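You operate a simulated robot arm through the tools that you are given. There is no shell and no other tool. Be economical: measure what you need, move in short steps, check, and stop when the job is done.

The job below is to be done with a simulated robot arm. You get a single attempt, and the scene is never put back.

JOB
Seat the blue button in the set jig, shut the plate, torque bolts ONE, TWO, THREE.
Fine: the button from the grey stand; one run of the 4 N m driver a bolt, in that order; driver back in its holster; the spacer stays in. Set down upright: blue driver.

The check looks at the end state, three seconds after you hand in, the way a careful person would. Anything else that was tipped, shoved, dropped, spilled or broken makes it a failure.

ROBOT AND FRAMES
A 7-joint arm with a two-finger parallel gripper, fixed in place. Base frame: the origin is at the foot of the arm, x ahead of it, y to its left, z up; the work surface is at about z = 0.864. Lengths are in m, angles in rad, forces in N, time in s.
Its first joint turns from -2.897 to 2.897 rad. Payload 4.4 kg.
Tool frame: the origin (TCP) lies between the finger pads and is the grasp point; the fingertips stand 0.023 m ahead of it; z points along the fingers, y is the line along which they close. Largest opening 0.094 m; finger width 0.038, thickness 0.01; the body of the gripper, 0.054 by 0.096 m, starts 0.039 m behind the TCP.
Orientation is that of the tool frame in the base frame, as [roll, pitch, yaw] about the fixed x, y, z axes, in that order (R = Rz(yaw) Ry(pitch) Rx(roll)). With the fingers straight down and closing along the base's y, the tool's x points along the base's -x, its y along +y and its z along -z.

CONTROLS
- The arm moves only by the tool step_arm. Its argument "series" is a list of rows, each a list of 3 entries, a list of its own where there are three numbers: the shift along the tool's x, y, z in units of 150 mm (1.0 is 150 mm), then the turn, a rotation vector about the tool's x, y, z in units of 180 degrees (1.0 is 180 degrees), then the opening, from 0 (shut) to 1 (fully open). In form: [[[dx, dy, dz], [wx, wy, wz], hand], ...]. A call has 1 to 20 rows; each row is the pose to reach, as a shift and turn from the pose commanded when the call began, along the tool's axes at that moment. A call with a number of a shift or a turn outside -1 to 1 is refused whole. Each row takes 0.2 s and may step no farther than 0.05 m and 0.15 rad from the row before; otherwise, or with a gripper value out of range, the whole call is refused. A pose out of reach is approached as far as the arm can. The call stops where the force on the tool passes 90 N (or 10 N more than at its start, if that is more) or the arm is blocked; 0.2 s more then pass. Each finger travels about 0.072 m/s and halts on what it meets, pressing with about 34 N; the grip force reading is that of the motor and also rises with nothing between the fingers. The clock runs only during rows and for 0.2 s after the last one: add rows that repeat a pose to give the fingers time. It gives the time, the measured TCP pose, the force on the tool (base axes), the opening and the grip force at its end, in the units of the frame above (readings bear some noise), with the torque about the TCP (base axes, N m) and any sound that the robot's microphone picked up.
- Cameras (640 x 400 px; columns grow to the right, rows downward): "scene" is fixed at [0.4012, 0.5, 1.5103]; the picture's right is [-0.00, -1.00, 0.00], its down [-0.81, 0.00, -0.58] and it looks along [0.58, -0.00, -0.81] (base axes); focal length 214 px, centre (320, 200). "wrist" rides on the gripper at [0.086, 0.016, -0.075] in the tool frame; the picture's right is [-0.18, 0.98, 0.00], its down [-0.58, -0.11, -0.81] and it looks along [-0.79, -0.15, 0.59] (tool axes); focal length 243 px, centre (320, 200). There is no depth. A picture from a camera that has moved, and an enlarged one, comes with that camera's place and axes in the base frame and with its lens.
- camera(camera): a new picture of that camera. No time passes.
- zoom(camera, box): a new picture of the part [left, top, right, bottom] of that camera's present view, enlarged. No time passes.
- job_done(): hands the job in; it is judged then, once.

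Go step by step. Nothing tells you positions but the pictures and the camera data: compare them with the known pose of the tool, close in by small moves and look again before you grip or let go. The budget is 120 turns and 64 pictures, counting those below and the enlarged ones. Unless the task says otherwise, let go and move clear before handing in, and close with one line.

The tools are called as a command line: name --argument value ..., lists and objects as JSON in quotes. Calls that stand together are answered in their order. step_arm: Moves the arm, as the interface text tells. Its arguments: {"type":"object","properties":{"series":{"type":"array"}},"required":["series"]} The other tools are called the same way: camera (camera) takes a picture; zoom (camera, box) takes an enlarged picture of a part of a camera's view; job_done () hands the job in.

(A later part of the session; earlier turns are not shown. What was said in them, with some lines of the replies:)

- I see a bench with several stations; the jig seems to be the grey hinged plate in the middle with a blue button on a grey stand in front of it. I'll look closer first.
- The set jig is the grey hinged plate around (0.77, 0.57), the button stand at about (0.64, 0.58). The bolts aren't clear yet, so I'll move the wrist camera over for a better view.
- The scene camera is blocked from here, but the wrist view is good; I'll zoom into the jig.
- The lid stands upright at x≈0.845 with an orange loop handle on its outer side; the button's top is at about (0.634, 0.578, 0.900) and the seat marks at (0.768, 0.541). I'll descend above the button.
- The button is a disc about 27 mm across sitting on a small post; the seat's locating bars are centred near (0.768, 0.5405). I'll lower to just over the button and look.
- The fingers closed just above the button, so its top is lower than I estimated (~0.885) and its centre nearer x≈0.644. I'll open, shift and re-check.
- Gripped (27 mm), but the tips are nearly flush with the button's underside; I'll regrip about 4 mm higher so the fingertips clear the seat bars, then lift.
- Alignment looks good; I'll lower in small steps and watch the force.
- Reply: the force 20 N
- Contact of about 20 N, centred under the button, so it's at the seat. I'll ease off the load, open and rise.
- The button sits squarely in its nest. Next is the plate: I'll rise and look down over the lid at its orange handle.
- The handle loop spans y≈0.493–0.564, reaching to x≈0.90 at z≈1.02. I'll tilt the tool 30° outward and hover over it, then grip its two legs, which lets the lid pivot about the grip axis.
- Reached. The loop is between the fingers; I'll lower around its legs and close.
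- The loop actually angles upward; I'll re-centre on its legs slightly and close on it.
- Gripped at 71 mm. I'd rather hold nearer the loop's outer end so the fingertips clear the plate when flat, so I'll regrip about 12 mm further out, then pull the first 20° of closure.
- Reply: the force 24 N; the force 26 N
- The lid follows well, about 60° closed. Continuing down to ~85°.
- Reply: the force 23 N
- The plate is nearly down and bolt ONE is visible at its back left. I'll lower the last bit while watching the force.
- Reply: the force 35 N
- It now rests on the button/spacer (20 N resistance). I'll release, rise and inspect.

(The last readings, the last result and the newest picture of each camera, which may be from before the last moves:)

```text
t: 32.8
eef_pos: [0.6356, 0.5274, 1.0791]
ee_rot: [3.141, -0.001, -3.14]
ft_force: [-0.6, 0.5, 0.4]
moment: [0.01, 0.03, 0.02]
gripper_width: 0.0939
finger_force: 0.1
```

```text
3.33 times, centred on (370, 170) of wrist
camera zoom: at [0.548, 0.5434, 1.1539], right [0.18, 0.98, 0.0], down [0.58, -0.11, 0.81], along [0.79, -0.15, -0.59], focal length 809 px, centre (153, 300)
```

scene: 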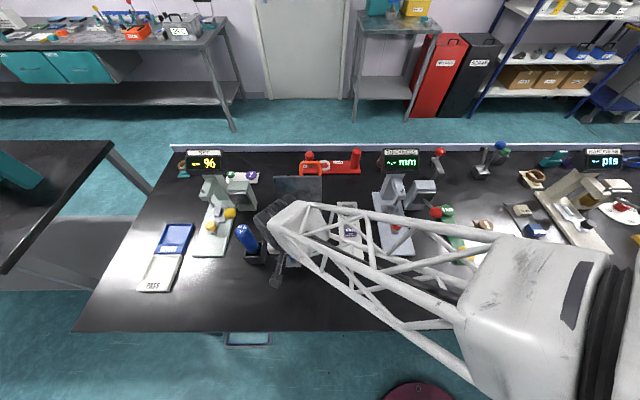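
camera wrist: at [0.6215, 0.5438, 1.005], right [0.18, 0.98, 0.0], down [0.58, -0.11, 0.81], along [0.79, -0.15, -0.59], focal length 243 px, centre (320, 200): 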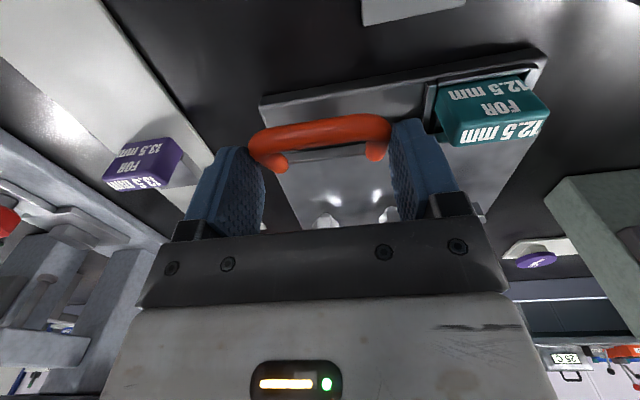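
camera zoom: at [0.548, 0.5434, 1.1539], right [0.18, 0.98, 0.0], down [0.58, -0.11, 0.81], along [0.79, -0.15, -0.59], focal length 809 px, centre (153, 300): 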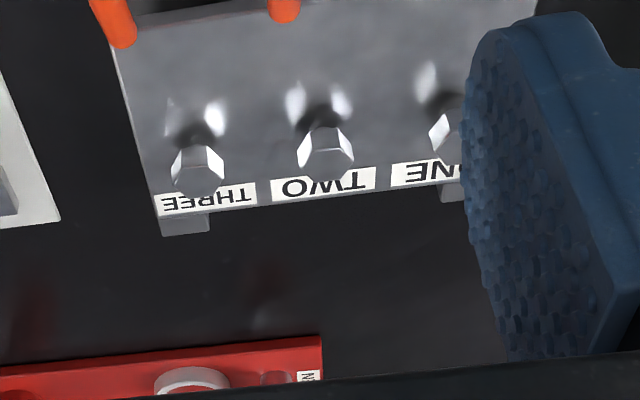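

Bolts ONE (+y), TWO, THREE (−y) sit in a row near x≈0.79, y≈0.62/0.57/0.517. Now to the driver: I'll move up and over to its holster and look.

step_arm --series '[[[0, 0.25, -0.25], [0, 0, 0], 1], [[0, 0.5, -0.5], [0, 0, 0], 1], [[0, 0.75, -0.5], [0, 0, 0], 1], [[0.05, 1.0, -0.5], [0, 0, 0], 1], [[0.1, 1.0, -0.5], [0, 0, 0], 1]]'

camera --camera "wrist"

zoom --camera "scene" --box '[200, 150, 360, 270]'

```text
refused: row 1 steps farther than a row can; nothing moved
```

```text
22 pictures are left
camera wrist: at [0.548, 0.5434, 1.1539], right [0.18, 0.98, 0.0], down [0.58, -0.11, 0.81], along [0.79, -0.15, -0.59], focal length 243 px, centre (320, 200)
```

wrist: 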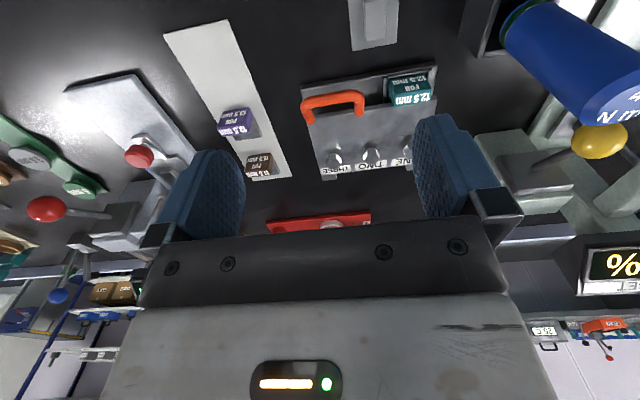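

```text
3.33 times, centred on (280, 210) of scene
camera zoom: at [0.4012, 0.5, 1.5103], right [0.0, -1.0, 0.0], down [-0.81, 0.0, -0.58], along [0.58, 0.0, -0.81], focal length 715 px, centre (453, 167)
```

zoom: 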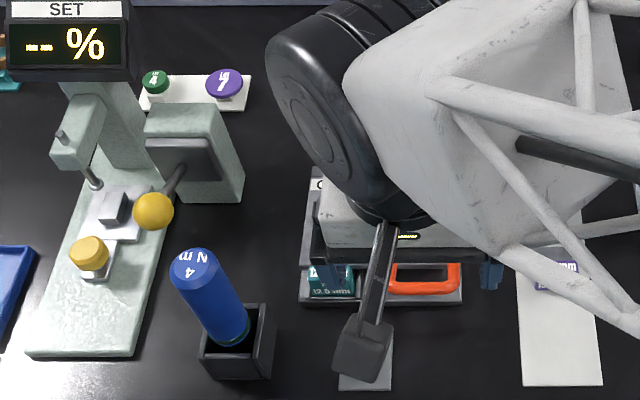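

step_arm --series '[[[0.1, 0.2, -0.15], [0, 0, 0], 1], [[0.2, 0.4, -0.3], [0, 0, 0], 1], [[0.3, 0.6, -0.3], [0, 0, 0], 1], [[0.4, 0.8, -0.3], [0, 0, 0], 1], [[0.5, 1.0, -0.3], [0, 0, 0], 1], [[0.5, 1.0, -0.3], [0, 0, 0], 1]]'

camera --camera "wrist"

```text
t: 34.2
eef_pos: [0.5612, 0.6777, 1.1246]
ee_rot: [-3.141, 0.0, -3.141]
ft_force: [0.8, -0.6, 0.2]
moment: [0.02, 0.0, -0.01]
gripper_width: 0.0939
finger_force: 0.0
```

```text
20 pictures are left
camera wrist: at [0.4735, 0.6941, 1.1988], right [0.18, 0.98, 0.0], down [0.58, -0.11, 0.81], along [0.79, -0.15, -0.59], focal length 243 px, centre (320, 200)
```

wrist: 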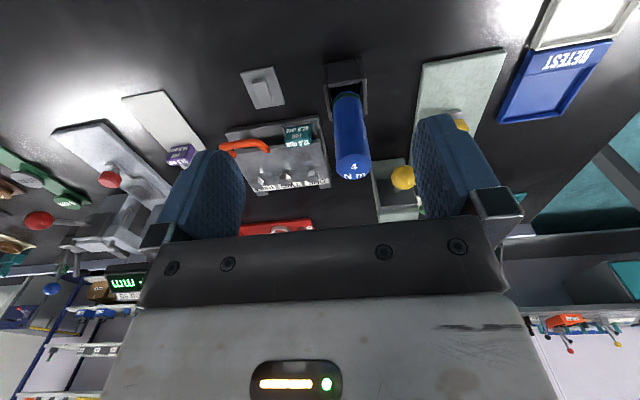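

The driver stands vertical at about (0.653, 0.6955), top at z≈1.026, ~36 mm across. I'll straddle it from above.

step_arm --series '[[[-0.2, 0.06, 0.05], [0, 0, 0], 1], [[-0.4, 0.12, 0.1], [0, 0, 0], 1], [[-0.6, 0.12, 0.15], [0, 0, 0], 1], [[-0.613, 0.12, 0.35], [0, 0, 0], 1], [[-0.613, 0.12, 0.4], [0, 0, 0], 1], [[-0.613, 0.12, 0.4], [0, 0, 0], 1]]'

camera --camera "wrist"

```text
t: 35.6
eef_pos: [0.649, 0.6951, 1.064]
ee_rot: [-3.141, 0.0, -3.141]
ft_force: [-0.3, 0.8, 0.2]
moment: [0.0, -0.02, 0.0]
gripper_width: 0.0942
finger_force: 0.0
```

```text
19 pictures are left
camera wrist: at [0.5621, 0.7112, 1.1383], right [0.18, 0.98, 0.0], down [0.58, -0.11, 0.81], along [0.79, -0.15, -0.59], focal length 243 px, centre (320, 200)
```

wrist: 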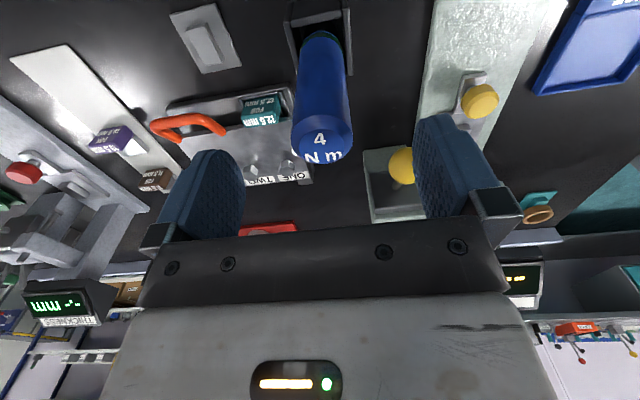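

step_arm --series '[[[-0.026, 0, 0.15], [0, 0, 0], 1], [[-0.026, 0, 0.3], [0, 0, 0], 1], [[-0.026, 0, 0.4], [0, 0, 0], 1], [[-0.026, 0, 0.4], [0, 0, 0], 0.7], [[-0.026, 0, 0.4], [0, 0, 0], 0.4], [[-0.026, 0, 0.4], [0, 0, 0], 0.3], [[-0.026, 0, 0.4], [0, 0, 0], 0.3], [[-0.026, 0, 0.4], [0, 0, 0], 0.3]]'

camera --camera "wrist"

```text
t: 37.4
eef_pos: [0.6535, 0.6955, 1.0041]
ee_rot: [3.14, 0.0, 3.141]
ft_force: [0.7, -1.9, 0.4]
moment: [-0.19, -0.03, -0.02]
gripper_width: 0.0357
finger_force: 34.3
```

```text
18 pictures are left
camera wrist: at [0.5656, 0.7121, 1.0783], right [0.18, 0.98, 0.0], down [0.58, -0.11, 0.81], along [0.79, -0.15, -0.59], focal length 243 px, centre (320, 200)
```

wrist: 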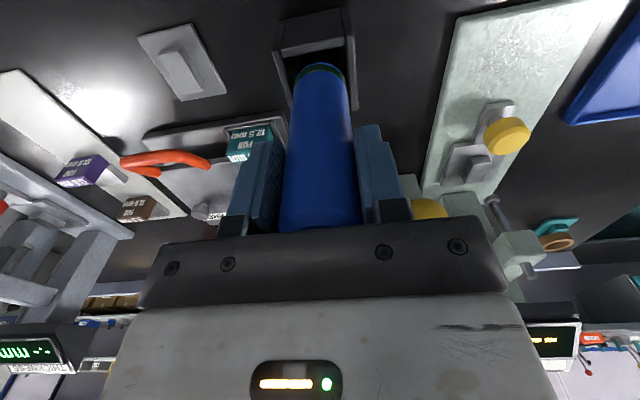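

Driver gripped (35.7 mm). Lifting straight up and looking.

step_arm --series '[[[0, 0, -0.1], [0, 0, 0], 0.3], [[0, 0, -0.3], [0, 0, 0], 0.3], [[0, 0, -0.5], [0, 0, 0], 0.3], [[0, 0, -0.7], [0, 0, 0], 0.3], [[0, 0, -0.9], [0, 0, 0], 0.3], [[0, 0, -0.9], [0, 0, 0], 0.3]]'

camera --camera "wrist"

zoom --camera "scene" --box '[180, 130, 360, 290]'

```text
t: 38.8
eef_pos: [0.6567, 0.6957, 1.1393]
ee_rot: [-3.142, 0.0, -3.142]
ft_force: [-0.6, 0.2, -6.0]
moment: [-0.01, 0.0, 0.0]
gripper_width: 0.0356
finger_force: 33.5
```

```text
17 pictures are left
camera wrist: at [0.5685, 0.7111, 1.2137], right [0.18, 0.98, 0.0], down [0.58, -0.11, 0.81], along [0.79, -0.15, -0.59], focal length 243 px, centre (320, 200)
```

wrist: 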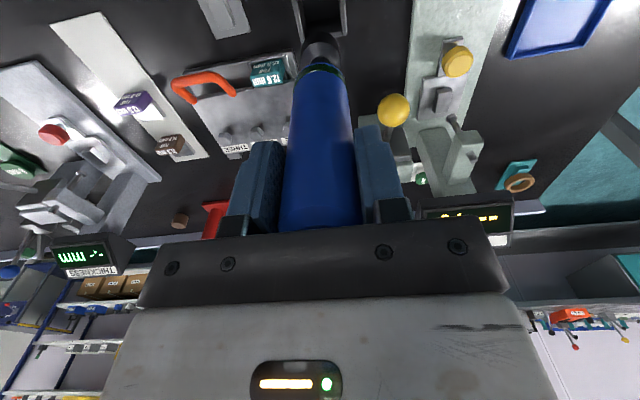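

```text
2.50 times, centred on (270, 210) of scene
camera zoom: at [0.4012, 0.5, 1.5103], right [0.0, -1.0, 0.0], down [-0.81, 0.0, -0.58], along [0.58, 0.0, -0.81], focal length 536 px, centre (445, 175)
```

zoom: 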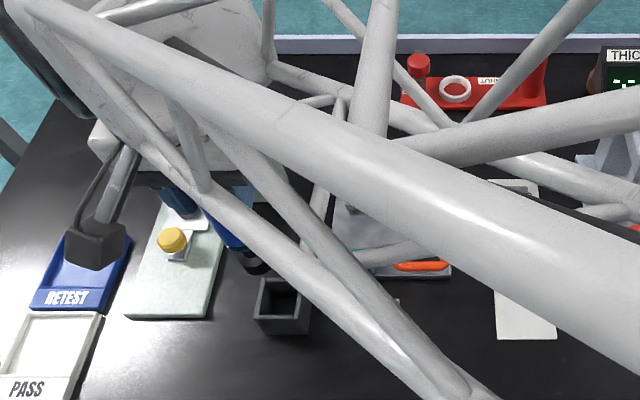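

The driver has a black socket ending roughly 0.125 m below the TCP. Now over bolt ONE (≈0.790, 0.620), hovering for alignment.

step_arm --series '[[[-0.2, -0.1, 0], [0, 0, 0], 0.3], [[-0.4, -0.2, 0], [0, 0, 0], 0.3], [[-0.6, -0.35, 0], [0, 0, 0], 0.3], [[-0.8, -0.48, 0], [0, 0, 0], 0.3], [[-0.889, -0.505, 0.15], [0, 0, 0], 0.3], [[-0.889, -0.505, 0.35], [0, 0, 0], 0.3], [[-0.889, -0.505, 0.48], [0, 0, 0], 0.3], [[-0.889, -0.505, 0.48], [0, 0, 0], 0.3]]'

zoom --camera "wrist" --box '[220, 0, 400, 150]'

```text
t: 40.6
eef_pos: [0.7882, 0.6201, 1.0685]
ee_rot: [3.14, 0.001, 3.141]
ft_force: [-0.3, -0.8, -7.4]
moment: [0.03, 0.04, 0.01]
gripper_width: 0.0357
finger_force: 33.4
```

```text
2.67 times, centred on (310, 75) of wrist
camera zoom: at [0.7008, 0.6358, 1.1422], right [0.18, 0.98, 0.0], down [0.58, -0.11, 0.81], along [0.79, -0.15, -0.59], focal length 647 px, centre (347, 533)
```

zoom: 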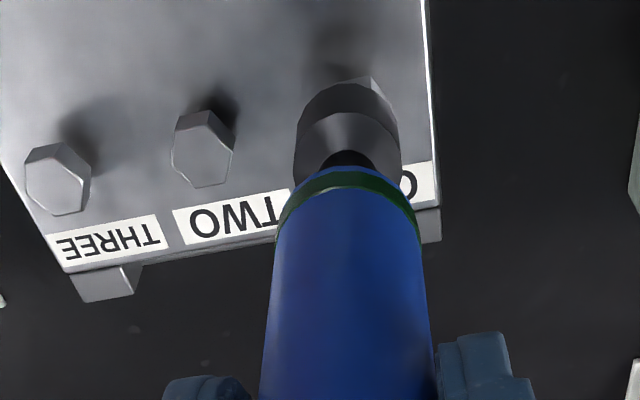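

step_arm --series '[[[-0.017, 0.013, 0.03], [0, 0, 0], 0.3], [[-0.017, 0.013, 0.06], [0, 0, 0], 0.3], [[-0.017, 0.013, 0.06], [0, 0, 0], 0.3]]'

zoom --camera "wrist" --box '[220, 0, 400, 150]'

```text
t: 41.4
eef_pos: [0.7908, 0.6233, 1.0582]
ee_rot: [-3.141, 0.0, 3.141]
ft_force: [0.1, 0.4, -6.0]
moment: [0.03, 0.0, -0.03]
gripper_width: 0.0356
finger_force: 34.1
```

```text
2.67 times, centred on (310, 75) of wrist
camera zoom: at [0.7036, 0.6388, 1.1324], right [0.18, 0.98, 0.0], down [0.58, -0.11, 0.81], along [0.79, -0.15, -0.59], focal length 647 px, centre (347, 533)
```

zoom: 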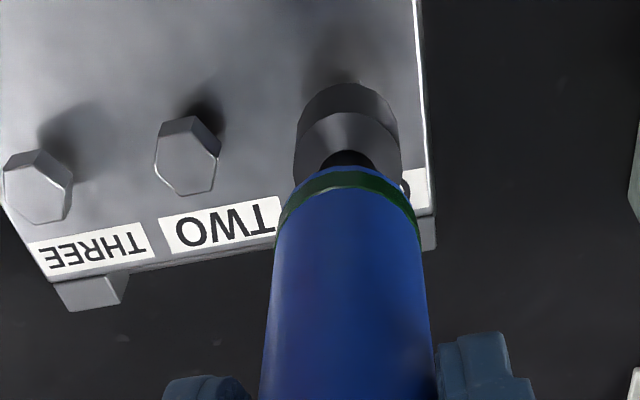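

Bolts refine to x≈0.791, y≈0.622/0.5694/0.5167. Aligned over ONE; lowering gently onto it.

step_arm --series '[[[0, -0.006, 0.013], [0, 0, 0], 0.3], [[0, -0.006, 0.026], [0, 0, 0], 0.3], [[0, -0.006, 0.04], [0, 0, 0], 0.3], [[0, -0.006, 0.053], [0, 0, 0], 0.3], [[0, -0.006, 0.053], [0, 0, 0], 0.3]]'

```text
t: 42.6
eef_pos: [0.789, 0.6216, 1.0502]
ee_rot: [-3.14, -0.001, -3.138]
ft_force: [1.5, 8.3, -4.5]
moment: [1.16, -0.14, -0.01]
gripper_width: 0.0356
finger_force: 33.7
```

The socket feels a side push of 8 N toward +y at its tip, so I'll shift about 1 mm that way and continue down.

step_arm --series '[[[0, 0.009, 0], [0, 0, 0], 0.3], [[0, 0.009, 0.013], [0, 0, 0], 0.3], [[0, 0.009, 0.026], [0, 0, 0], 0.3], [[0, 0.009, 0.026], [0, 0, 0], 0.3]]'

```text
t: 43.6
eef_pos: [0.7909, 0.6224, 1.0469]
ee_rot: [-3.141, -0.001, 3.141]
ft_force: [0.5, -0.3, -7.0]
moment: [-0.04, -0.02, 0.0]
gripper_width: 0.0357
finger_force: 34.1
```

step_arm --series '[[[0, 0, 0.013], [0, 0, 0], 0.3], [[0, 0, 0.026], [0, 0, 0], 0.3], [[0, 0, 0.04], [0, 0, 0], 0.3], [[0, 0, 0.04], [0, 0, 0], 0.3]]'

zoom --camera "wrist" --box '[220, 0, 400, 150]'

```text
t: 44.6
eef_pos: [0.789, 0.623, 1.04]
ee_rot: [-3.141, -0.001, -3.138]
ft_force: [3.4, 1.5, 4.8]
moment: [0.28, -0.46, -0.04]
gripper_width: 0.0358
finger_force: 34.0
```

```text
2.67 times, centred on (310, 75) of wrist
camera zoom: at [0.7025, 0.6387, 1.1149], right [0.18, 0.98, 0.0], down [0.58, -0.11, 0.81], along [0.79, -0.15, -0.59], focal length 647 px, centre (347, 533)
```

zoom: 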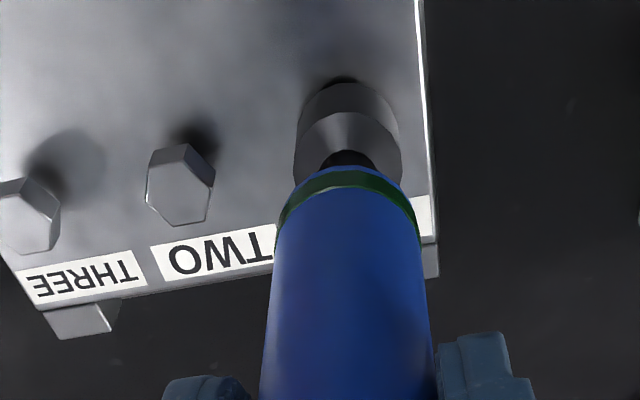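

The socket is seated on ONE with ~12 N of push; no sound yet. I'll press a bit harder.

step_arm --series '[[[0, 0, 0.007], [0, 0, 0], 0.3], [[0, 0, 0.013], [0, 0, 0], 0.3], [[0, 0, 0.013], [0, 0, 0], 0.3]]'

```text
t: 45.4
eef_pos: [0.7913, 0.6236, 1.041]
ee_rot: [3.141, 0.001, -3.139]
ft_force: [-3.0, 6.5, 21.5]
moment: [0.81, 0.32, -0.03]
gripper_width: 0.0354
finger_force: 33.8
```

step_arm --series '[[[0, 0, 0.007], [0, 0, 0], 0.3], [[0, 0, 0.013], [0, 0, 0], 0.3], [[0, 0, 0.013], [0, 0, 0], 0.3], [[0, 0, 0.013], [0, 0, 0], 0.3], [[0, 0, 0.013], [0, 0, 0], 0.3]]'

```text
t: 46.6
eef_pos: [0.7911, 0.6217, 1.0376]
ee_rot: [-3.141, 0.001, -3.14]
ft_force: [-1.1, 7.2, 32.3]
moment: [0.92, -0.16, 0.0]
gripper_width: 0.0357
finger_force: 33.9
```

step_arm --series '[[[0, 0, 0.007], [0, 0, 0], 0.3], [[0, 0, 0.015], [0, 0, 0], 0.3], [[0, 0, 0.015], [0, 0, 0], 0.3], [[0, 0, 0.015], [0, 0, 0], 0.3]]'

zoom --camera "wrist" --box '[220, 0, 400, 150]'

```text
t: 47.6
eef_pos: [0.7905, 0.6207, 1.0317]
ee_rot: [-3.14, -0.002, 3.141]
ft_force: [-3.1, 2.2, -7.7]
moment: [0.33, 0.45, 0.02]
gripper_width: 0.0357
finger_force: 34.3
```

```text
2.67 times, centred on (310, 75) of wrist
camera zoom: at [0.7022, 0.6374, 1.1067], right [0.18, 0.98, 0.0], down [0.58, -0.11, 0.81], along [0.79, -0.15, -0.59], focal length 647 px, centre (347, 533)
```

zoom: 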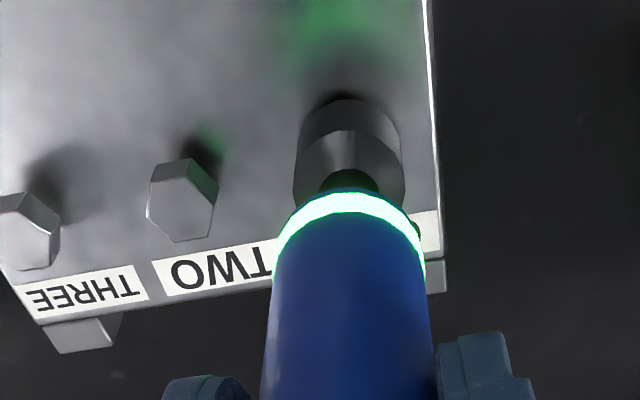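

The ring on the driver glows green and the push relaxed – the driver ran. I'll hold a moment and check.

step_arm --series '[[[0, 0, 0], [0, 0, 0], 0.3], [[0, 0, 0], [0, 0, 0], 0.3], [[0, 0, 0], [0, 0, 0], 0.3], [[0, 0, 0], [0, 0, 0], 0.3]]'

zoom --camera "wrist" --box '[220, 0, 400, 150]'

```text
t: 48.6
eef_pos: [0.7907, 0.6216, 1.0342]
ee_rot: [-3.142, 0.0, -3.139]
ft_force: [-5.6, 4.3, -9.0]
moment: [0.51, 0.72, 0.0]
gripper_width: 0.0355
finger_force: 34.2
```

```text
2.67 times, centred on (310, 75) of wrist
camera zoom: at [0.7023, 0.6378, 1.1083], right [0.18, 0.98, 0.0], down [0.58, -0.11, 0.81], along [0.79, -0.15, -0.59], focal length 647 px, centre (347, 533)
```

zoom: 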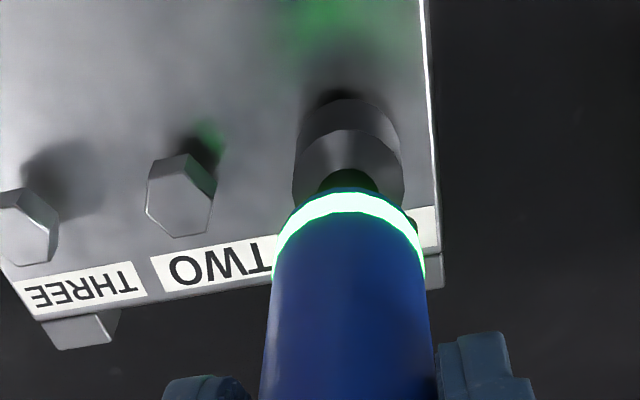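

Green is steady. I'll lift off straight up and see the light's state.

step_arm --series '[[[0, 0, -0.05], [0, 0, 0], 0.3], [[0, 0, -0.12], [0, 0, 0], 0.3], [[0, 0, -0.2], [0, 0, 0], 0.3], [[0, 0, -0.2], [0, 0, 0], 0.3]]'

zoom --camera "wrist" --box '[220, 0, 400, 150]'

```text
t: 49.6
eef_pos: [0.7907, 0.62, 1.064]
ee_rot: [3.141, 0.0, -3.141]
ft_force: [-0.3, -0.9, -6.9]
moment: [0.01, 0.02, 0.02]
gripper_width: 0.0359
finger_force: 34.1
```

```text
2.67 times, centred on (310, 75) of wrist
camera zoom: at [0.7031, 0.6357, 1.1381], right [0.18, 0.98, 0.0], down [0.58, -0.11, 0.81], along [0.79, -0.15, -0.59], focal length 647 px, centre (347, 533)
```

zoom: 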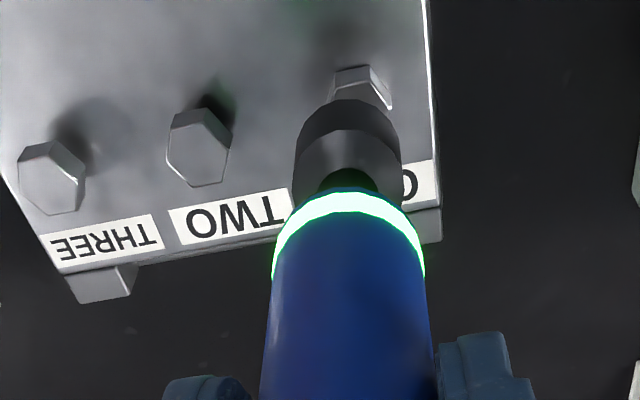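

The light stays green after lifting, so ONE is done. Shifting over to TWO.

step_arm --series '[[[0, -0.1, -0.05], [0, 0, 0], 0.3], [[0, -0.25, -0.05], [0, 0, 0], 0.3], [[0, -0.35, -0.05], [0, 0, 0], 0.3], [[0, -0.35, 0.05], [0, 0, 0], 0.3], [[0, -0.35, 0.05], [0, 0, 0], 0.3]]'

zoom --camera "wrist" --box '[220, 0, 400, 150]'

```text
t: 50.8
eef_pos: [0.7915, 0.5699, 1.0578]
ee_rot: [-3.14, -0.001, 3.141]
ft_force: [-0.4, 0.1, -6.9]
moment: [-0.01, 0.01, 0.01]
gripper_width: 0.0356
finger_force: 33.6
```

```text
2.67 times, centred on (310, 75) of wrist
camera zoom: at [0.7035, 0.5866, 1.1314], right [0.18, 0.98, 0.0], down [0.58, -0.11, 0.81], along [0.79, -0.15, -0.59], focal length 647 px, centre (347, 533)
```

zoom: 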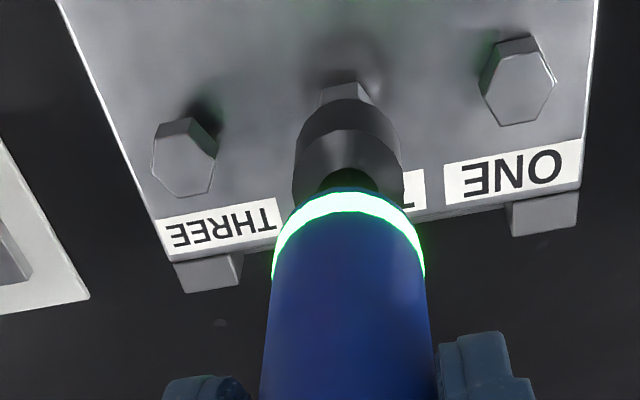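

Aligned over TWO (midway between ONE and THREE). Lowering.

step_arm --series '[[[0, 0, 0.02], [0, 0, 0], 0.3], [[0, 0, 0.04], [0, 0, 0], 0.3], [[0, 0, 0.06], [0, 0, 0], 0.3], [[0, 0, 0.08], [0, 0, 0], 0.3], [[0, 0, 0.1], [0, 0, 0], 0.3], [[0, 0, 0.1], [0, 0, 0], 0.3]]'

```text
t: 52.2
eef_pos: [0.791, 0.5714, 1.0444]
ee_rot: [3.14, 0.005, -3.141]
ft_force: [7.0, -3.7, 31.7]
moment: [-0.62, -0.5, 0.07]
gripper_width: 0.0358
finger_force: 33.9
```

It's resting on the rim (contact offset toward −x) rather than fitting over the head. I'll back off, nudge −x by 1.5 mm and retry gently.

step_arm --series '[[[0, 0, -0.04], [0, 0, 0], 0.3], [[0.01, 0, -0.04], [0, 0, 0], 0.3], [[0.01, 0, -0.02], [0, 0, 0], 0.3], [[0.01, 0, -0.01], [0, 0, 0], 0.3], [[0.01, 0, -0.01], [0, 0, 0], 0.3]]'

```text
t: 53.4
eef_pos: [0.7892, 0.5696, 1.0447]
ee_rot: [3.14, -0.001, 3.141]
ft_force: [0.0, 0.3, -6.6]
moment: [-0.06, 0.02, -0.01]
gripper_width: 0.0358
finger_force: 34.5
```

step_arm --series '[[[0, 0, 0.01], [0, 0, 0], 0.3], [[0, 0, 0.02], [0, 0, 0], 0.3], [[0, 0, 0.027], [0, 0, 0], 0.3], [[0, 0, 0.027], [0, 0, 0], 0.3]]'

zoom --camera "wrist" --box '[220, 0, 400, 150]'

```text
t: 54.4
eef_pos: [0.7881, 0.5708, 1.0411]
ee_rot: [3.14, -0.001, -3.141]
ft_force: [-0.6, -0.4, -6.9]
moment: [-0.01, 0.02, 0.02]
gripper_width: 0.0356
finger_force: 33.9
```

```text
2.67 times, centred on (310, 75) of wrist
camera zoom: at [0.7009, 0.5865, 1.1145], right [0.18, 0.98, 0.0], down [0.58, -0.11, 0.81], along [0.79, -0.15, -0.59], focal length 647 px, centre (347, 533)
```

zoom: 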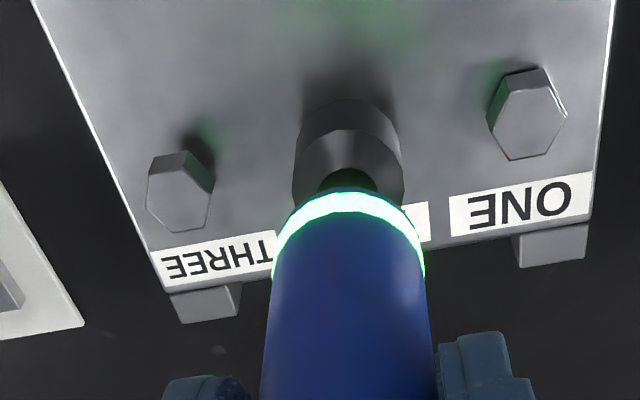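

The socket now slides over TWO freely. Continuing to seat and press.

step_arm --series '[[[0, 0, 0.013], [0, 0, 0], 0.3], [[0, 0, 0.026], [0, 0, 0], 0.3], [[0, 0, 0.04], [0, 0, 0], 0.3], [[0, 0, 0.04], [0, 0, 0], 0.3]]'

```text
t: 55.4
eef_pos: [0.7888, 0.5702, 1.0333]
ee_rot: [3.141, 0.0, 3.141]
ft_force: [0.8, 0.4, -4.8]
moment: [0.09, -0.03, -0.04]
gripper_width: 0.0357
finger_force: 33.8
```

step_arm --series '[[[0, 0, 0.01], [0, 0, 0], 0.3], [[0, 0, 0.02], [0, 0, 0], 0.3], [[0, 0, 0.027], [0, 0, 0], 0.3], [[0, 0, 0.027], [0, 0, 0], 0.3], [[0, 0, 0.027], [0, 0, 0], 0.3]]'

```text
t: 56.6
eef_pos: [0.7892, 0.5704, 1.0311]
ee_rot: [3.138, 0.001, 3.14]
ft_force: [-1.0, -7.4, 23.1]
moment: [-0.87, 0.29, 0.01]
gripper_width: 0.0359
finger_force: 33.7
```

step_arm --series '[[[0, 0, 0.007], [0, 0, 0], 0.3], [[0, 0, 0.013], [0, 0, 0], 0.3], [[0, 0, 0.013], [0, 0, 0], 0.3], [[0, 0, 0.013], [0, 0, 0], 0.3]]'

zoom --camera "wrist" --box '[220, 0, 400, 150]'

```text
t: 57.6
eef_pos: [0.7898, 0.5706, 1.0304]
ee_rot: [3.138, 0.0, -3.141]
ft_force: [-0.1, -7.5, 42.2]
moment: [-0.84, -0.11, -0.01]
gripper_width: 0.0359
finger_force: 34.0
```

```text
2.67 times, centred on (310, 75) of wrist
camera zoom: at [0.7013, 0.5865, 1.1047], right [0.18, 0.98, 0.0], down [0.58, -0.11, 0.81], along [0.79, -0.15, -0.59], focal length 647 px, centre (347, 533)
```

zoom: 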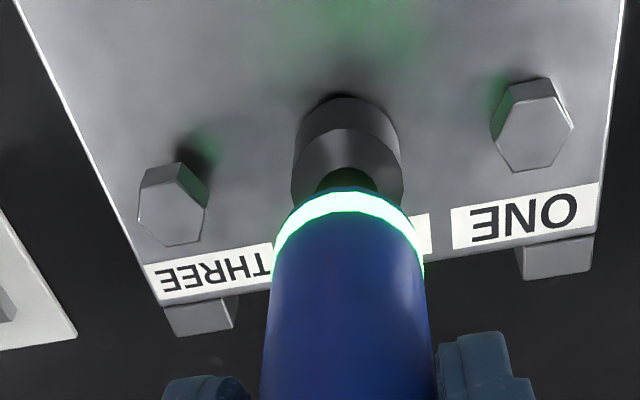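

step_arm --series '[[[0, 0, 0.007], [0, 0, 0], 0.3], [[0, 0, 0.013], [0, 0, 0], 0.3], [[0, 0, 0.013], [0, 0, 0], 0.3], [[0, 0, 0.013], [0, 0, 0], 0.3]]'

```text
t: 58.6
eef_pos: [0.7893, 0.5701, 1.0299]
ee_rot: [3.139, 0.003, -3.141]
ft_force: [1.4, 3.4, 68.0]
moment: [0.22, -0.19, 0.02]
gripper_width: 0.0358
finger_force: 34.1
```

75 N of push without a change; the run may already have happened. I'll lift off and inspect bolt TWO and the ring.

step_arm --series '[[[0, 0, -0.06], [0, 0, 0], 0.3], [[0, 0, -0.14], [0, 0, 0], 0.3], [[0, 0.1, -0.26], [0, 0, 0], 0.3], [[0, 0.18, -0.26], [0, 0, 0], 0.3], [[0, 0.18, -0.26], [0, 0, 0], 0.3]]'

zoom --camera "wrist" --box '[220, 0, 400, 150]'

```text
t: 59.8
eef_pos: [0.7895, 0.5992, 1.0635]
ee_rot: [-3.141, 0.001, 3.141]
ft_force: [0.3, 0.1, -6.3]
moment: [0.02, 0.04, -0.01]
gripper_width: 0.0356
finger_force: 33.8
```

```text
2.67 times, centred on (310, 75) of wrist
camera zoom: at [0.7015, 0.6148, 1.1375], right [0.18, 0.98, 0.0], down [0.58, -0.11, 0.81], along [0.79, -0.15, -0.59], focal length 647 px, centre (347, 533)
```

zoom: 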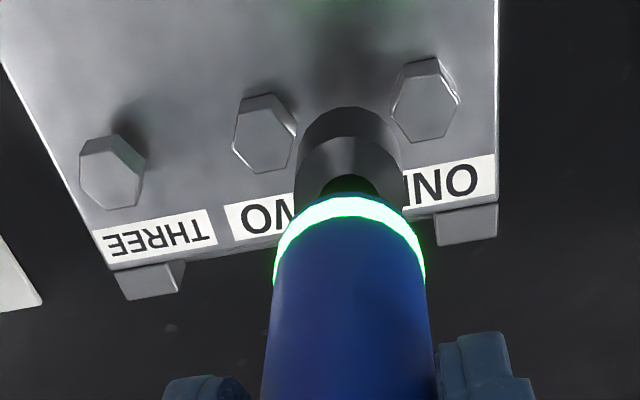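

zoom --camera "wrist" --box '[240, 10, 400, 90]'

```text
4.00 times, centred on (320, 50) of wrist
camera zoom: at [0.7015, 0.6148, 1.1375], right [0.18, 0.98, 0.0], down [0.58, -0.11, 0.81], along [0.79, -0.15, -0.59], focal length 970 px, centre (320, 800)
```

zoom: 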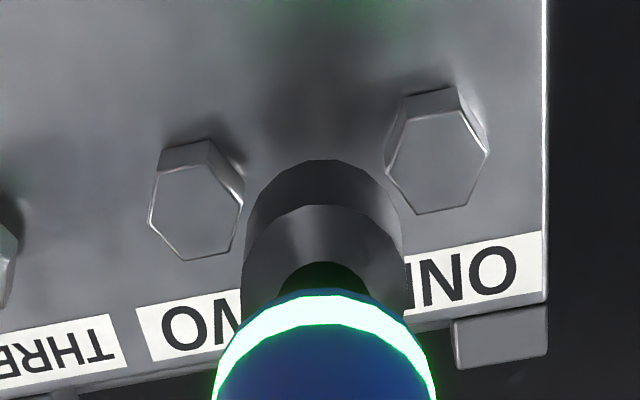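

ONE and TWO both sit low now (tight shadows), while THREE still stands proud. Moving to THREE.

step_arm --series '[[[0, -0.18, -0.03], [0, 0, 0], 0.3], [[0, -0.36, -0.03], [0, 0, 0], 0.3], [[0, -0.535, -0.03], [0, 0, 0], 0.3], [[0, -0.535, 0.05], [0, 0, 0], 0.3], [[0, -0.535, 0.1], [0, 0, 0], 0.3], [[0, -0.535, 0.12], [0, 0, 0], 0.3], [[0, -0.535, 0.12], [0, 0, 0], 0.3]]'

```text
t: 61.4
eef_pos: [0.7887, 0.519, 1.0464]
ee_rot: [-3.142, -0.001, -3.141]
ft_force: [0.6, -0.3, -3.9]
moment: [-0.07, -0.03, -0.01]
gripper_width: 0.0359
finger_force: 34.1
```

step_arm --series '[[[0, 0, 0.007], [0, 0, 0], 0.3], [[0, 0, 0.014], [0, 0, 0], 0.3], [[0, 0, 0.014], [0, 0, 0], 0.3]]'

```text
t: 62.2
eef_pos: [0.7884, 0.5176, 1.0456]
ee_rot: [3.141, 0.001, -3.14]
ft_force: [-3.5, -2.5, 15.1]
moment: [-0.24, 0.51, 0.02]
gripper_width: 0.0357
finger_force: 33.9
```

Touching the top again rather than fitting. I'll back off and take a look.

step_arm --series '[[[0, 0, -0.05], [0, 0, 0], 0.3], [[0, 0, -0.05], [0, 0, 0], 0.3], [[0, 0, -0.05], [0, 0, 0], 0.3]]'

zoom --camera "wrist" --box '[240, 10, 400, 90]'

```text
t: 63.0
eef_pos: [0.7895, 0.5176, 1.0523]
ee_rot: [3.141, 0.0, 3.139]
ft_force: [-0.1, -0.7, -6.5]
moment: [0.02, 0.0, -0.02]
gripper_width: 0.0357
finger_force: 33.7
```

```text
4.00 times, centred on (320, 50) of wrist
camera zoom: at [0.7014, 0.5333, 1.1266], right [0.18, 0.98, 0.0], down [0.58, -0.11, 0.81], along [0.79, -0.15, -0.59], focal length 970 px, centre (320, 800)
```

zoom: 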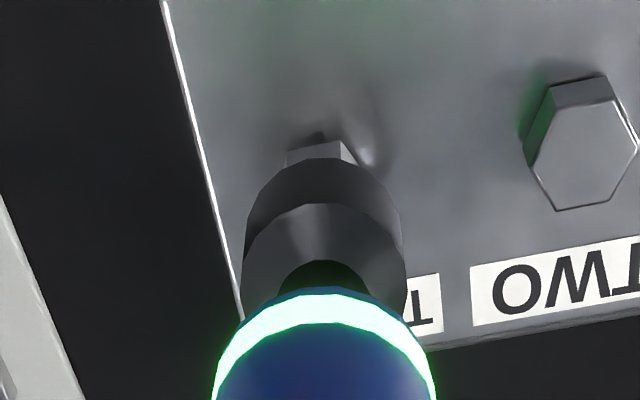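

The bolt is about 1 mm to −y and slightly −x of the socket. Nudging and lowering again.

step_arm --series '[[[0.005, -0.008, 0], [0, 0, 0], 0.3], [[0.005, -0.008, 0.02], [0, 0, 0], 0.3], [[0.005, -0.008, 0.04], [0, 0, 0], 0.3], [[0.005, -0.008, 0.06], [0, 0, 0], 0.3], [[0.005, -0.008, 0.06], [0, 0, 0], 0.3]]'

```text
t: 64.2
eef_pos: [0.7884, 0.5164, 1.0449]
ee_rot: [3.141, 0.001, -3.141]
ft_force: [-2.5, -2.1, 7.6]
moment: [-0.13, 0.41, 0.02]
gripper_width: 0.0357
finger_force: 34.3
```

The contact point is on the +y/−x side of the rim, so the correction should go toward it (as worked on TWO). Retrying at +2.3 mm y, −1 mm x.

step_arm --series '[[[0, 0, -0.03], [0, 0, 0], 0.3], [[0.007, 0.015, -0.03], [0, 0, 0], 0.3], [[0.007, 0.015, -0.01], [0, 0, 0], 0.3], [[0.007, 0.015, 0.004], [0, 0, 0], 0.3], [[0.007, 0.015, 0.004], [0, 0, 0], 0.3]]'

```text
t: 65.4
eef_pos: [0.7863, 0.5176, 1.0432]
ee_rot: [3.141, 0.001, 3.141]
ft_force: [0.3, -0.3, -6.7]
moment: [0.02, 0.04, 0.0]
gripper_width: 0.0356
finger_force: 33.7
```

No contact force now at a lower height, so it's entering. Continuing down in small steps.

step_arm --series '[[[0, 0, 0.013], [0, 0, 0], 0.3], [[0, 0, 0.027], [0, 0, 0], 0.3], [[0, 0, 0.027], [0, 0, 0], 0.3]]'

```text
t: 66.2
eef_pos: [0.7876, 0.518, 1.0387]
ee_rot: [-3.141, 0.0, 3.14]
ft_force: [-0.5, -0.1, -7.1]
moment: [-0.03, 0.04, -0.02]
gripper_width: 0.036
finger_force: 33.3
```

step_arm --series '[[[0, 0, 0.013], [0, 0, 0], 0.3], [[0, 0, 0.027], [0, 0, 0], 0.3], [[0, 0, 0.04], [0, 0, 0], 0.3], [[0, 0, 0.052], [0, 0, 0], 0.3], [[0, 0, 0.052], [0, 0, 0], 0.3], [[0, 0, 0.052], [0, 0, 0], 0.3]]'

```text
t: 67.6
eef_pos: [0.7865, 0.5177, 1.0329]
ee_rot: [3.141, -0.001, -3.141]
ft_force: [-1.2, 4.9, 7.8]
moment: [0.61, 0.27, -0.06]
gripper_width: 0.0356
finger_force: 33.4
```

Seated with 15 N; pressing as for the others.

step_arm --series '[[[0, 0, 0.01], [0, 0, 0], 0.3], [[0, 0, 0.02], [0, 0, 0], 0.3], [[0, 0, 0.03], [0, 0, 0], 0.3], [[0, 0, 0.03], [0, 0, 0], 0.3], [[0, 0, 0.03], [0, 0, 0], 0.3], [[0, 0, 0.03], [0, 0, 0], 0.3], [[0, 0, 0.03], [0, 0, 0], 0.3]]'

```text
t: 69.2
eef_pos: [0.7869, 0.5195, 1.0307]
ee_rot: [3.136, 0.004, 3.141]
ft_force: [7.8, -2.7, 78.8]
moment: [-0.63, -0.9, -0.03]
gripper_width: 0.0358
finger_force: 34.1
```

Plenty of push. Lifting and checking bolt THREE.

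step_arm --series '[[[0, 0, -0.06], [0, 0, 0], 0.3], [[0, 0, -0.14], [0, 0, 0], 0.3], [[0, 0.1, -0.26], [0, 0, 0], 0.3], [[0, 0.2, -0.3], [0, 0, 0], 0.3], [[0, 0.2, -0.3], [0, 0, 0], 0.3]]'

zoom --camera "wrist" --box '[230, 5, 410, 105]'

```text
t: 70.4
eef_pos: [0.7878, 0.5489, 1.0713]
ee_rot: [-3.14, -0.002, -3.14]
ft_force: [-0.2, -0.5, -7.0]
moment: [0.03, -0.02, -0.01]
gripper_width: 0.0356
finger_force: 34.1
```

```text
3.56 times, centred on (320, 55) of wrist
camera zoom: at [0.7001, 0.5658, 1.1458], right [0.18, 0.98, 0.0], down [0.58, -0.11, 0.81], along [0.79, -0.15, -0.59], focal length 863 px, centre (320, 716)
```

zoom: 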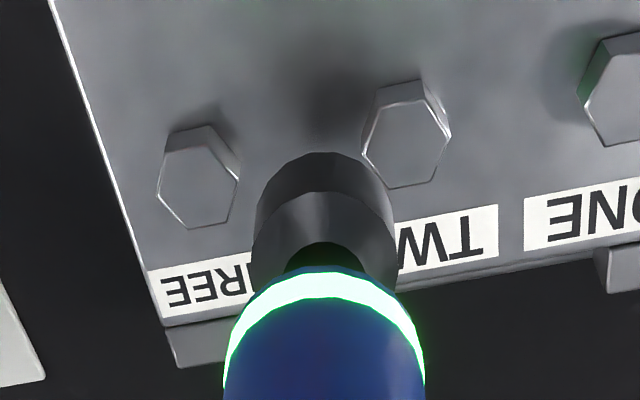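

All three heads now sit lower relative to their labels than before, so ONE, TWO, THREE are driven. Now the driver goes back: rising and moving over the holster (0.6535, 0.6955).

step_arm --series '[[[0, 0, -0.2], [0, 0, 0], 0.3], [[0, 0.1, -0.45], [0, 0, 0], 0.3], [[0.2, 0.3, -0.5], [0, 0, 0], 0.3], [[0.4, 0.5, -0.5], [0, 0, 0], 0.3], [[0.6, 0.7, -0.5], [0, 0, 0], 0.3], [[0.78, 0.88, -0.5], [0, 0, 0], 0.3], [[0.893, 0.976, -0.5], [0, 0, 0], 0.3], [[0.893, 0.976, -0.3], [0, 0, 0], 0.3], [[0.893, 0.976, -0.3], [0, 0, 0], 0.3]]'

zoom --camera "wrist" --box '[220, 0, 420, 150]'

```text
t: 72.4
eef_pos: [0.6497, 0.6925, 1.1136]
ee_rot: [3.14, 0.0, -3.14]
ft_force: [-0.5, -0.3, -7.6]
moment: [-0.06, 0.05, 0.0]
gripper_width: 0.0355
finger_force: 34.1
```

```text
2.67 times, centred on (320, 75) of wrist
camera zoom: at [0.562, 0.7086, 1.1882], right [0.18, 0.98, 0.0], down [0.58, -0.11, 0.81], along [0.79, -0.15, -0.59], focal length 647 px, centre (320, 533)
```

zoom: 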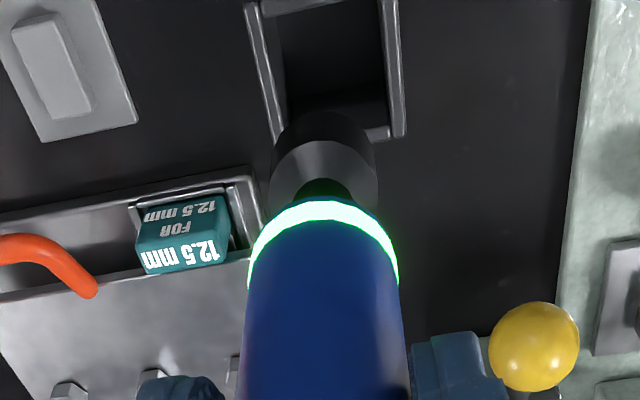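

Holster centre reads (0.654, 0.695), so I'm ~4 mm short in x and 3 mm in y. Correcting and lowering.

step_arm --series '[[[-0.028, 0.018, 0], [0, 0, 0], 0.3], [[-0.028, 0.018, 0.15], [0, 0, 0], 0.3], [[-0.028, 0.018, 0.3], [0, 0, 0], 0.3], [[-0.028, 0.018, 0.45], [0, 0, 0], 0.3], [[-0.028, 0.018, 0.6], [0, 0, 0], 0.3], [[-0.028, 0.018, 0.7], [0, 0, 0], 0.3], [[-0.028, 0.018, 0.7], [0, 0, 0], 0.3]]'

```text
t: 73.7
eef_pos: [0.6608, 0.7012, 1.0426]
ee_rot: [3.127, 0.016, -3.142]
ft_force: [-1.5, -7.9, 12.9]
moment: [-0.91, -0.01, -0.08]
gripper_width: 0.037
finger_force: 10.1
stopped in row 6: the force on the tool passed its limit (the readings are from after the stop); the commanded pose is now the measured one
```

It hit the holster rim and stopped. I'll raise straight up, level the tool, and look.

step_arm --series '[[[0, 0, -0.1], [0, 0, 0], 0.3], [[0, 0, -0.25], [0.0046, 0.0051, 0], 0.3], [[0, 0, -0.25], [0.0046, 0.0051, 0], 0.3], [[0, 0, -0.25], [0.0046, 0.0051, 0], 0.3]]'

camera --camera "wrist"

```text
t: 74.7
eef_pos: [0.6585, 0.7023, 1.0795]
ee_rot: [-3.14, -0.004, -3.139]
ft_force: [-0.2, 0.2, -7.3]
moment: [-0.04, -0.03, -0.01]
gripper_width: 0.0358
finger_force: 34.3
```

```text
1 pictures are left
camera wrist: at [0.5711, 0.718, 1.1536], right [0.18, 0.98, 0.0], down [0.58, -0.11, 0.8], along [0.79, -0.15, -0.59], focal length 243 px, centre (320, 200)
```

wrist: 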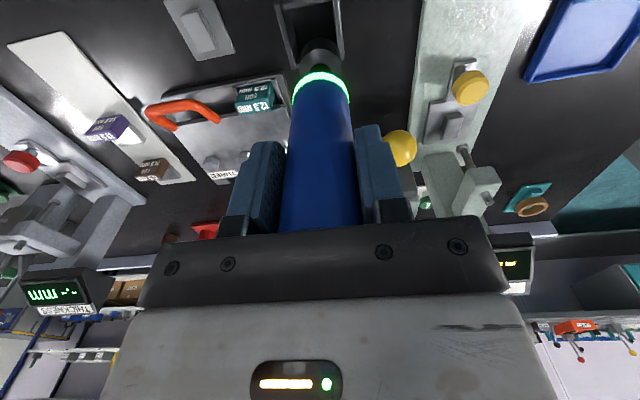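

The driver is still upright in the grip, but the tool is now about 6 mm too far in +x and 7 mm in +y. I'll shift back and lower slowly, checking forces around rim level.

step_arm --series '[[[0.043, -0.048, 0], [0, 0, 0], 0.3], [[0.043, -0.048, 0], [0, 0, 0], 0.3], [[0.043, -0.048, 0.1], [0, 0, 0], 0.3], [[0.043, -0.048, 0.2], [0, 0, 0], 0.3], [[0.043, -0.048, 0.24], [0, 0, 0], 0.3], [[0.043, -0.048, 0.24], [0, 0, 0], 0.3]]'

```text
t: 76.1
eef_pos: [0.6544, 0.6941, 1.0442]
ee_rot: [-3.14, -0.004, -3.142]
ft_force: [0.8, 0.4, -7.5]
moment: [-0.01, 0.0, 0.02]
gripper_width: 0.0361
finger_force: 34.1
```

step_arm --series '[[[0.01, 0.003, 0.02], [0, 0, 0], 0.3], [[0.01, 0.003, 0.04], [0, 0, 0], 0.3], [[0.01, 0.003, 0.055], [0, 0, 0], 0.3], [[0.01, 0.003, 0.055], [0, 0, 0], 0.3]]'

```text
t: 77.1
eef_pos: [0.6522, 0.6938, 1.0349]
ee_rot: [-3.139, -0.004, 3.141]
ft_force: [0.3, -0.6, -6.9]
moment: [0.04, -0.03, -0.01]
gripper_width: 0.0357
finger_force: 33.7
```

Past the earlier blocking height with no force – the driver is entering. Continuing down gently.

step_arm --series '[[[0, 0.003, 0.04], [0, 0, 0], 0.3], [[0, 0.003, 0.08], [0, 0, 0], 0.3], [[0, 0.003, 0.12], [0, 0, 0], 0.3], [[0, 0.003, 0.12], [0, 0, 0], 0.3]]'

```text
t: 78.1
eef_pos: [0.6529, 0.6935, 1.0169]
ee_rot: [-3.141, -0.002, 3.141]
ft_force: [-0.2, -0.7, -6.5]
moment: [0.01, 0.01, -0.01]
gripper_width: 0.0359
finger_force: 34.1
```

step_arm --series '[[[0, 0.004, 0.03], [0, 0, 0], 0.3], [[0, 0.004, 0.06], [0, 0, 0], 0.3], [[0, 0.004, 0.09], [0, 0, 0], 0.3], [[0, 0.004, 0.11], [0, 0, 0], 0.3], [[0, 0.004, 0.11], [0, 0, 0], 0.3]]'

```text
t: 79.3
eef_pos: [0.6522, 0.6932, 0.9996]
ee_rot: [-3.14, -0.003, -3.141]
ft_force: [0.1, 0.2, -6.6]
moment: [0.0, 0.02, -0.02]
gripper_width: 0.0358
finger_force: 34.4
```

step_arm --series '[[[0, 0.004, 0.013], [0, 0, 0], 0.3], [[0, 0.004, 0.027], [0, 0, 0], 0.3], [[0, 0.004, 0.036], [0, 0, 0], 0.3], [[0, 0.004, 0.036], [0, 0, 0], 0.3]]'

```text
t: 80.3
eef_pos: [0.6509, 0.6949, 0.9957]
ee_rot: [-3.141, -0.001, -3.14]
ft_force: [0.2, -2.5, -0.1]
moment: [-0.26, 0.05, 0.01]
gripper_width: 0.0357
finger_force: 34.1
```

The holster floor now carries the driver's weight. Releasing and rising straight up.

step_arm --series '[[[0, 0, 0], [0, 0, 0], 0.45], [[0, 0, 0], [0, 0, 0], 0.6], [[0, 0, 0], [0, 0, 0], 0.8], [[0, 0, 0], [0, 0, 0], 1], [[0, 0, 0], [0, 0, 0], 1], [[0, 0, -0.1], [0, 0, 0], 1], [[0, 0, -0.3], [0, 0, 0], 1], [[0, 0, -0.6], [0, 0, 0], 1], [[0, 0, -0.9], [0, 0, 0], 1], [[0, 0, -0.9], [0, 0, 0], 1]]'

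```text
t: 82.5
eef_pos: [0.6521, 0.6917, 1.1289]
ee_rot: [-3.141, -0.002, 3.141]
ft_force: [-0.3, -0.5, -0.4]
moment: [0.01, -0.02, 0.0]
gripper_width: 0.0941
finger_force: 0.1
```

Released with no load on the tool. I'll move back clear and use the last picture to verify.

step_arm --series '[[[0.2, 0, -0.2], [0, 0, 0], 1], [[0.4, -0.1, -0.4], [0, 0, 0], 1], [[0.6, -0.2, -0.5], [0, 0, 0], 1], [[0.8, -0.3, -0.5], [0, 0, 0], 1], [[0.8, -0.3, -0.5], [0, 0, 0], 1]]'

zoom --camera "wrist" --box '[230, 50, 430, 190]'

```text
t: 83.7
eef_pos: [0.5318, 0.6509, 1.202]
ee_rot: [-3.139, -0.004, 3.141]
ft_force: [0.2, -0.6, -0.9]
moment: [0.0, 0.0, -0.03]
gripper_width: 0.0936
finger_force: 0.0
```

```text
2.86 times, centred on (330, 120) of wrist
camera zoom: at [0.4443, 0.6671, 1.2765], right [0.18, 0.98, 0.0], down [0.58, -0.11, 0.8], along [0.79, -0.15, -0.59], focal length 693 px, centre (291, 429)
```

zoom: 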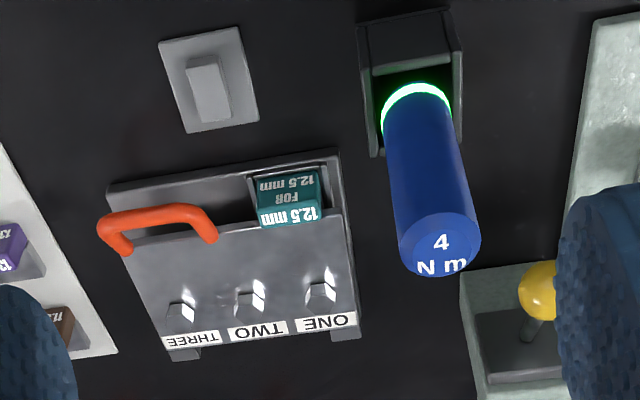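

The driver stands upright in its holster, the plate is shut with the spacer in place, and all three bolts are down. Handing in.

job_done

```text
The job is handed in.
```

The job is handed in: the blue button is seated, the plate is shut with the spacer still in, and the 4 N m driver is upright in its holster. I pressed ONE, TWO and THREE once each in order. The driver's ring went green on ONE and stayed lit, so for TWO and THREE I'm relying on their heads sitting lower in the pictures. The driver hit the holster rim once on the way back, but the last picture shows nothing tipped or shifted there or at the jig.
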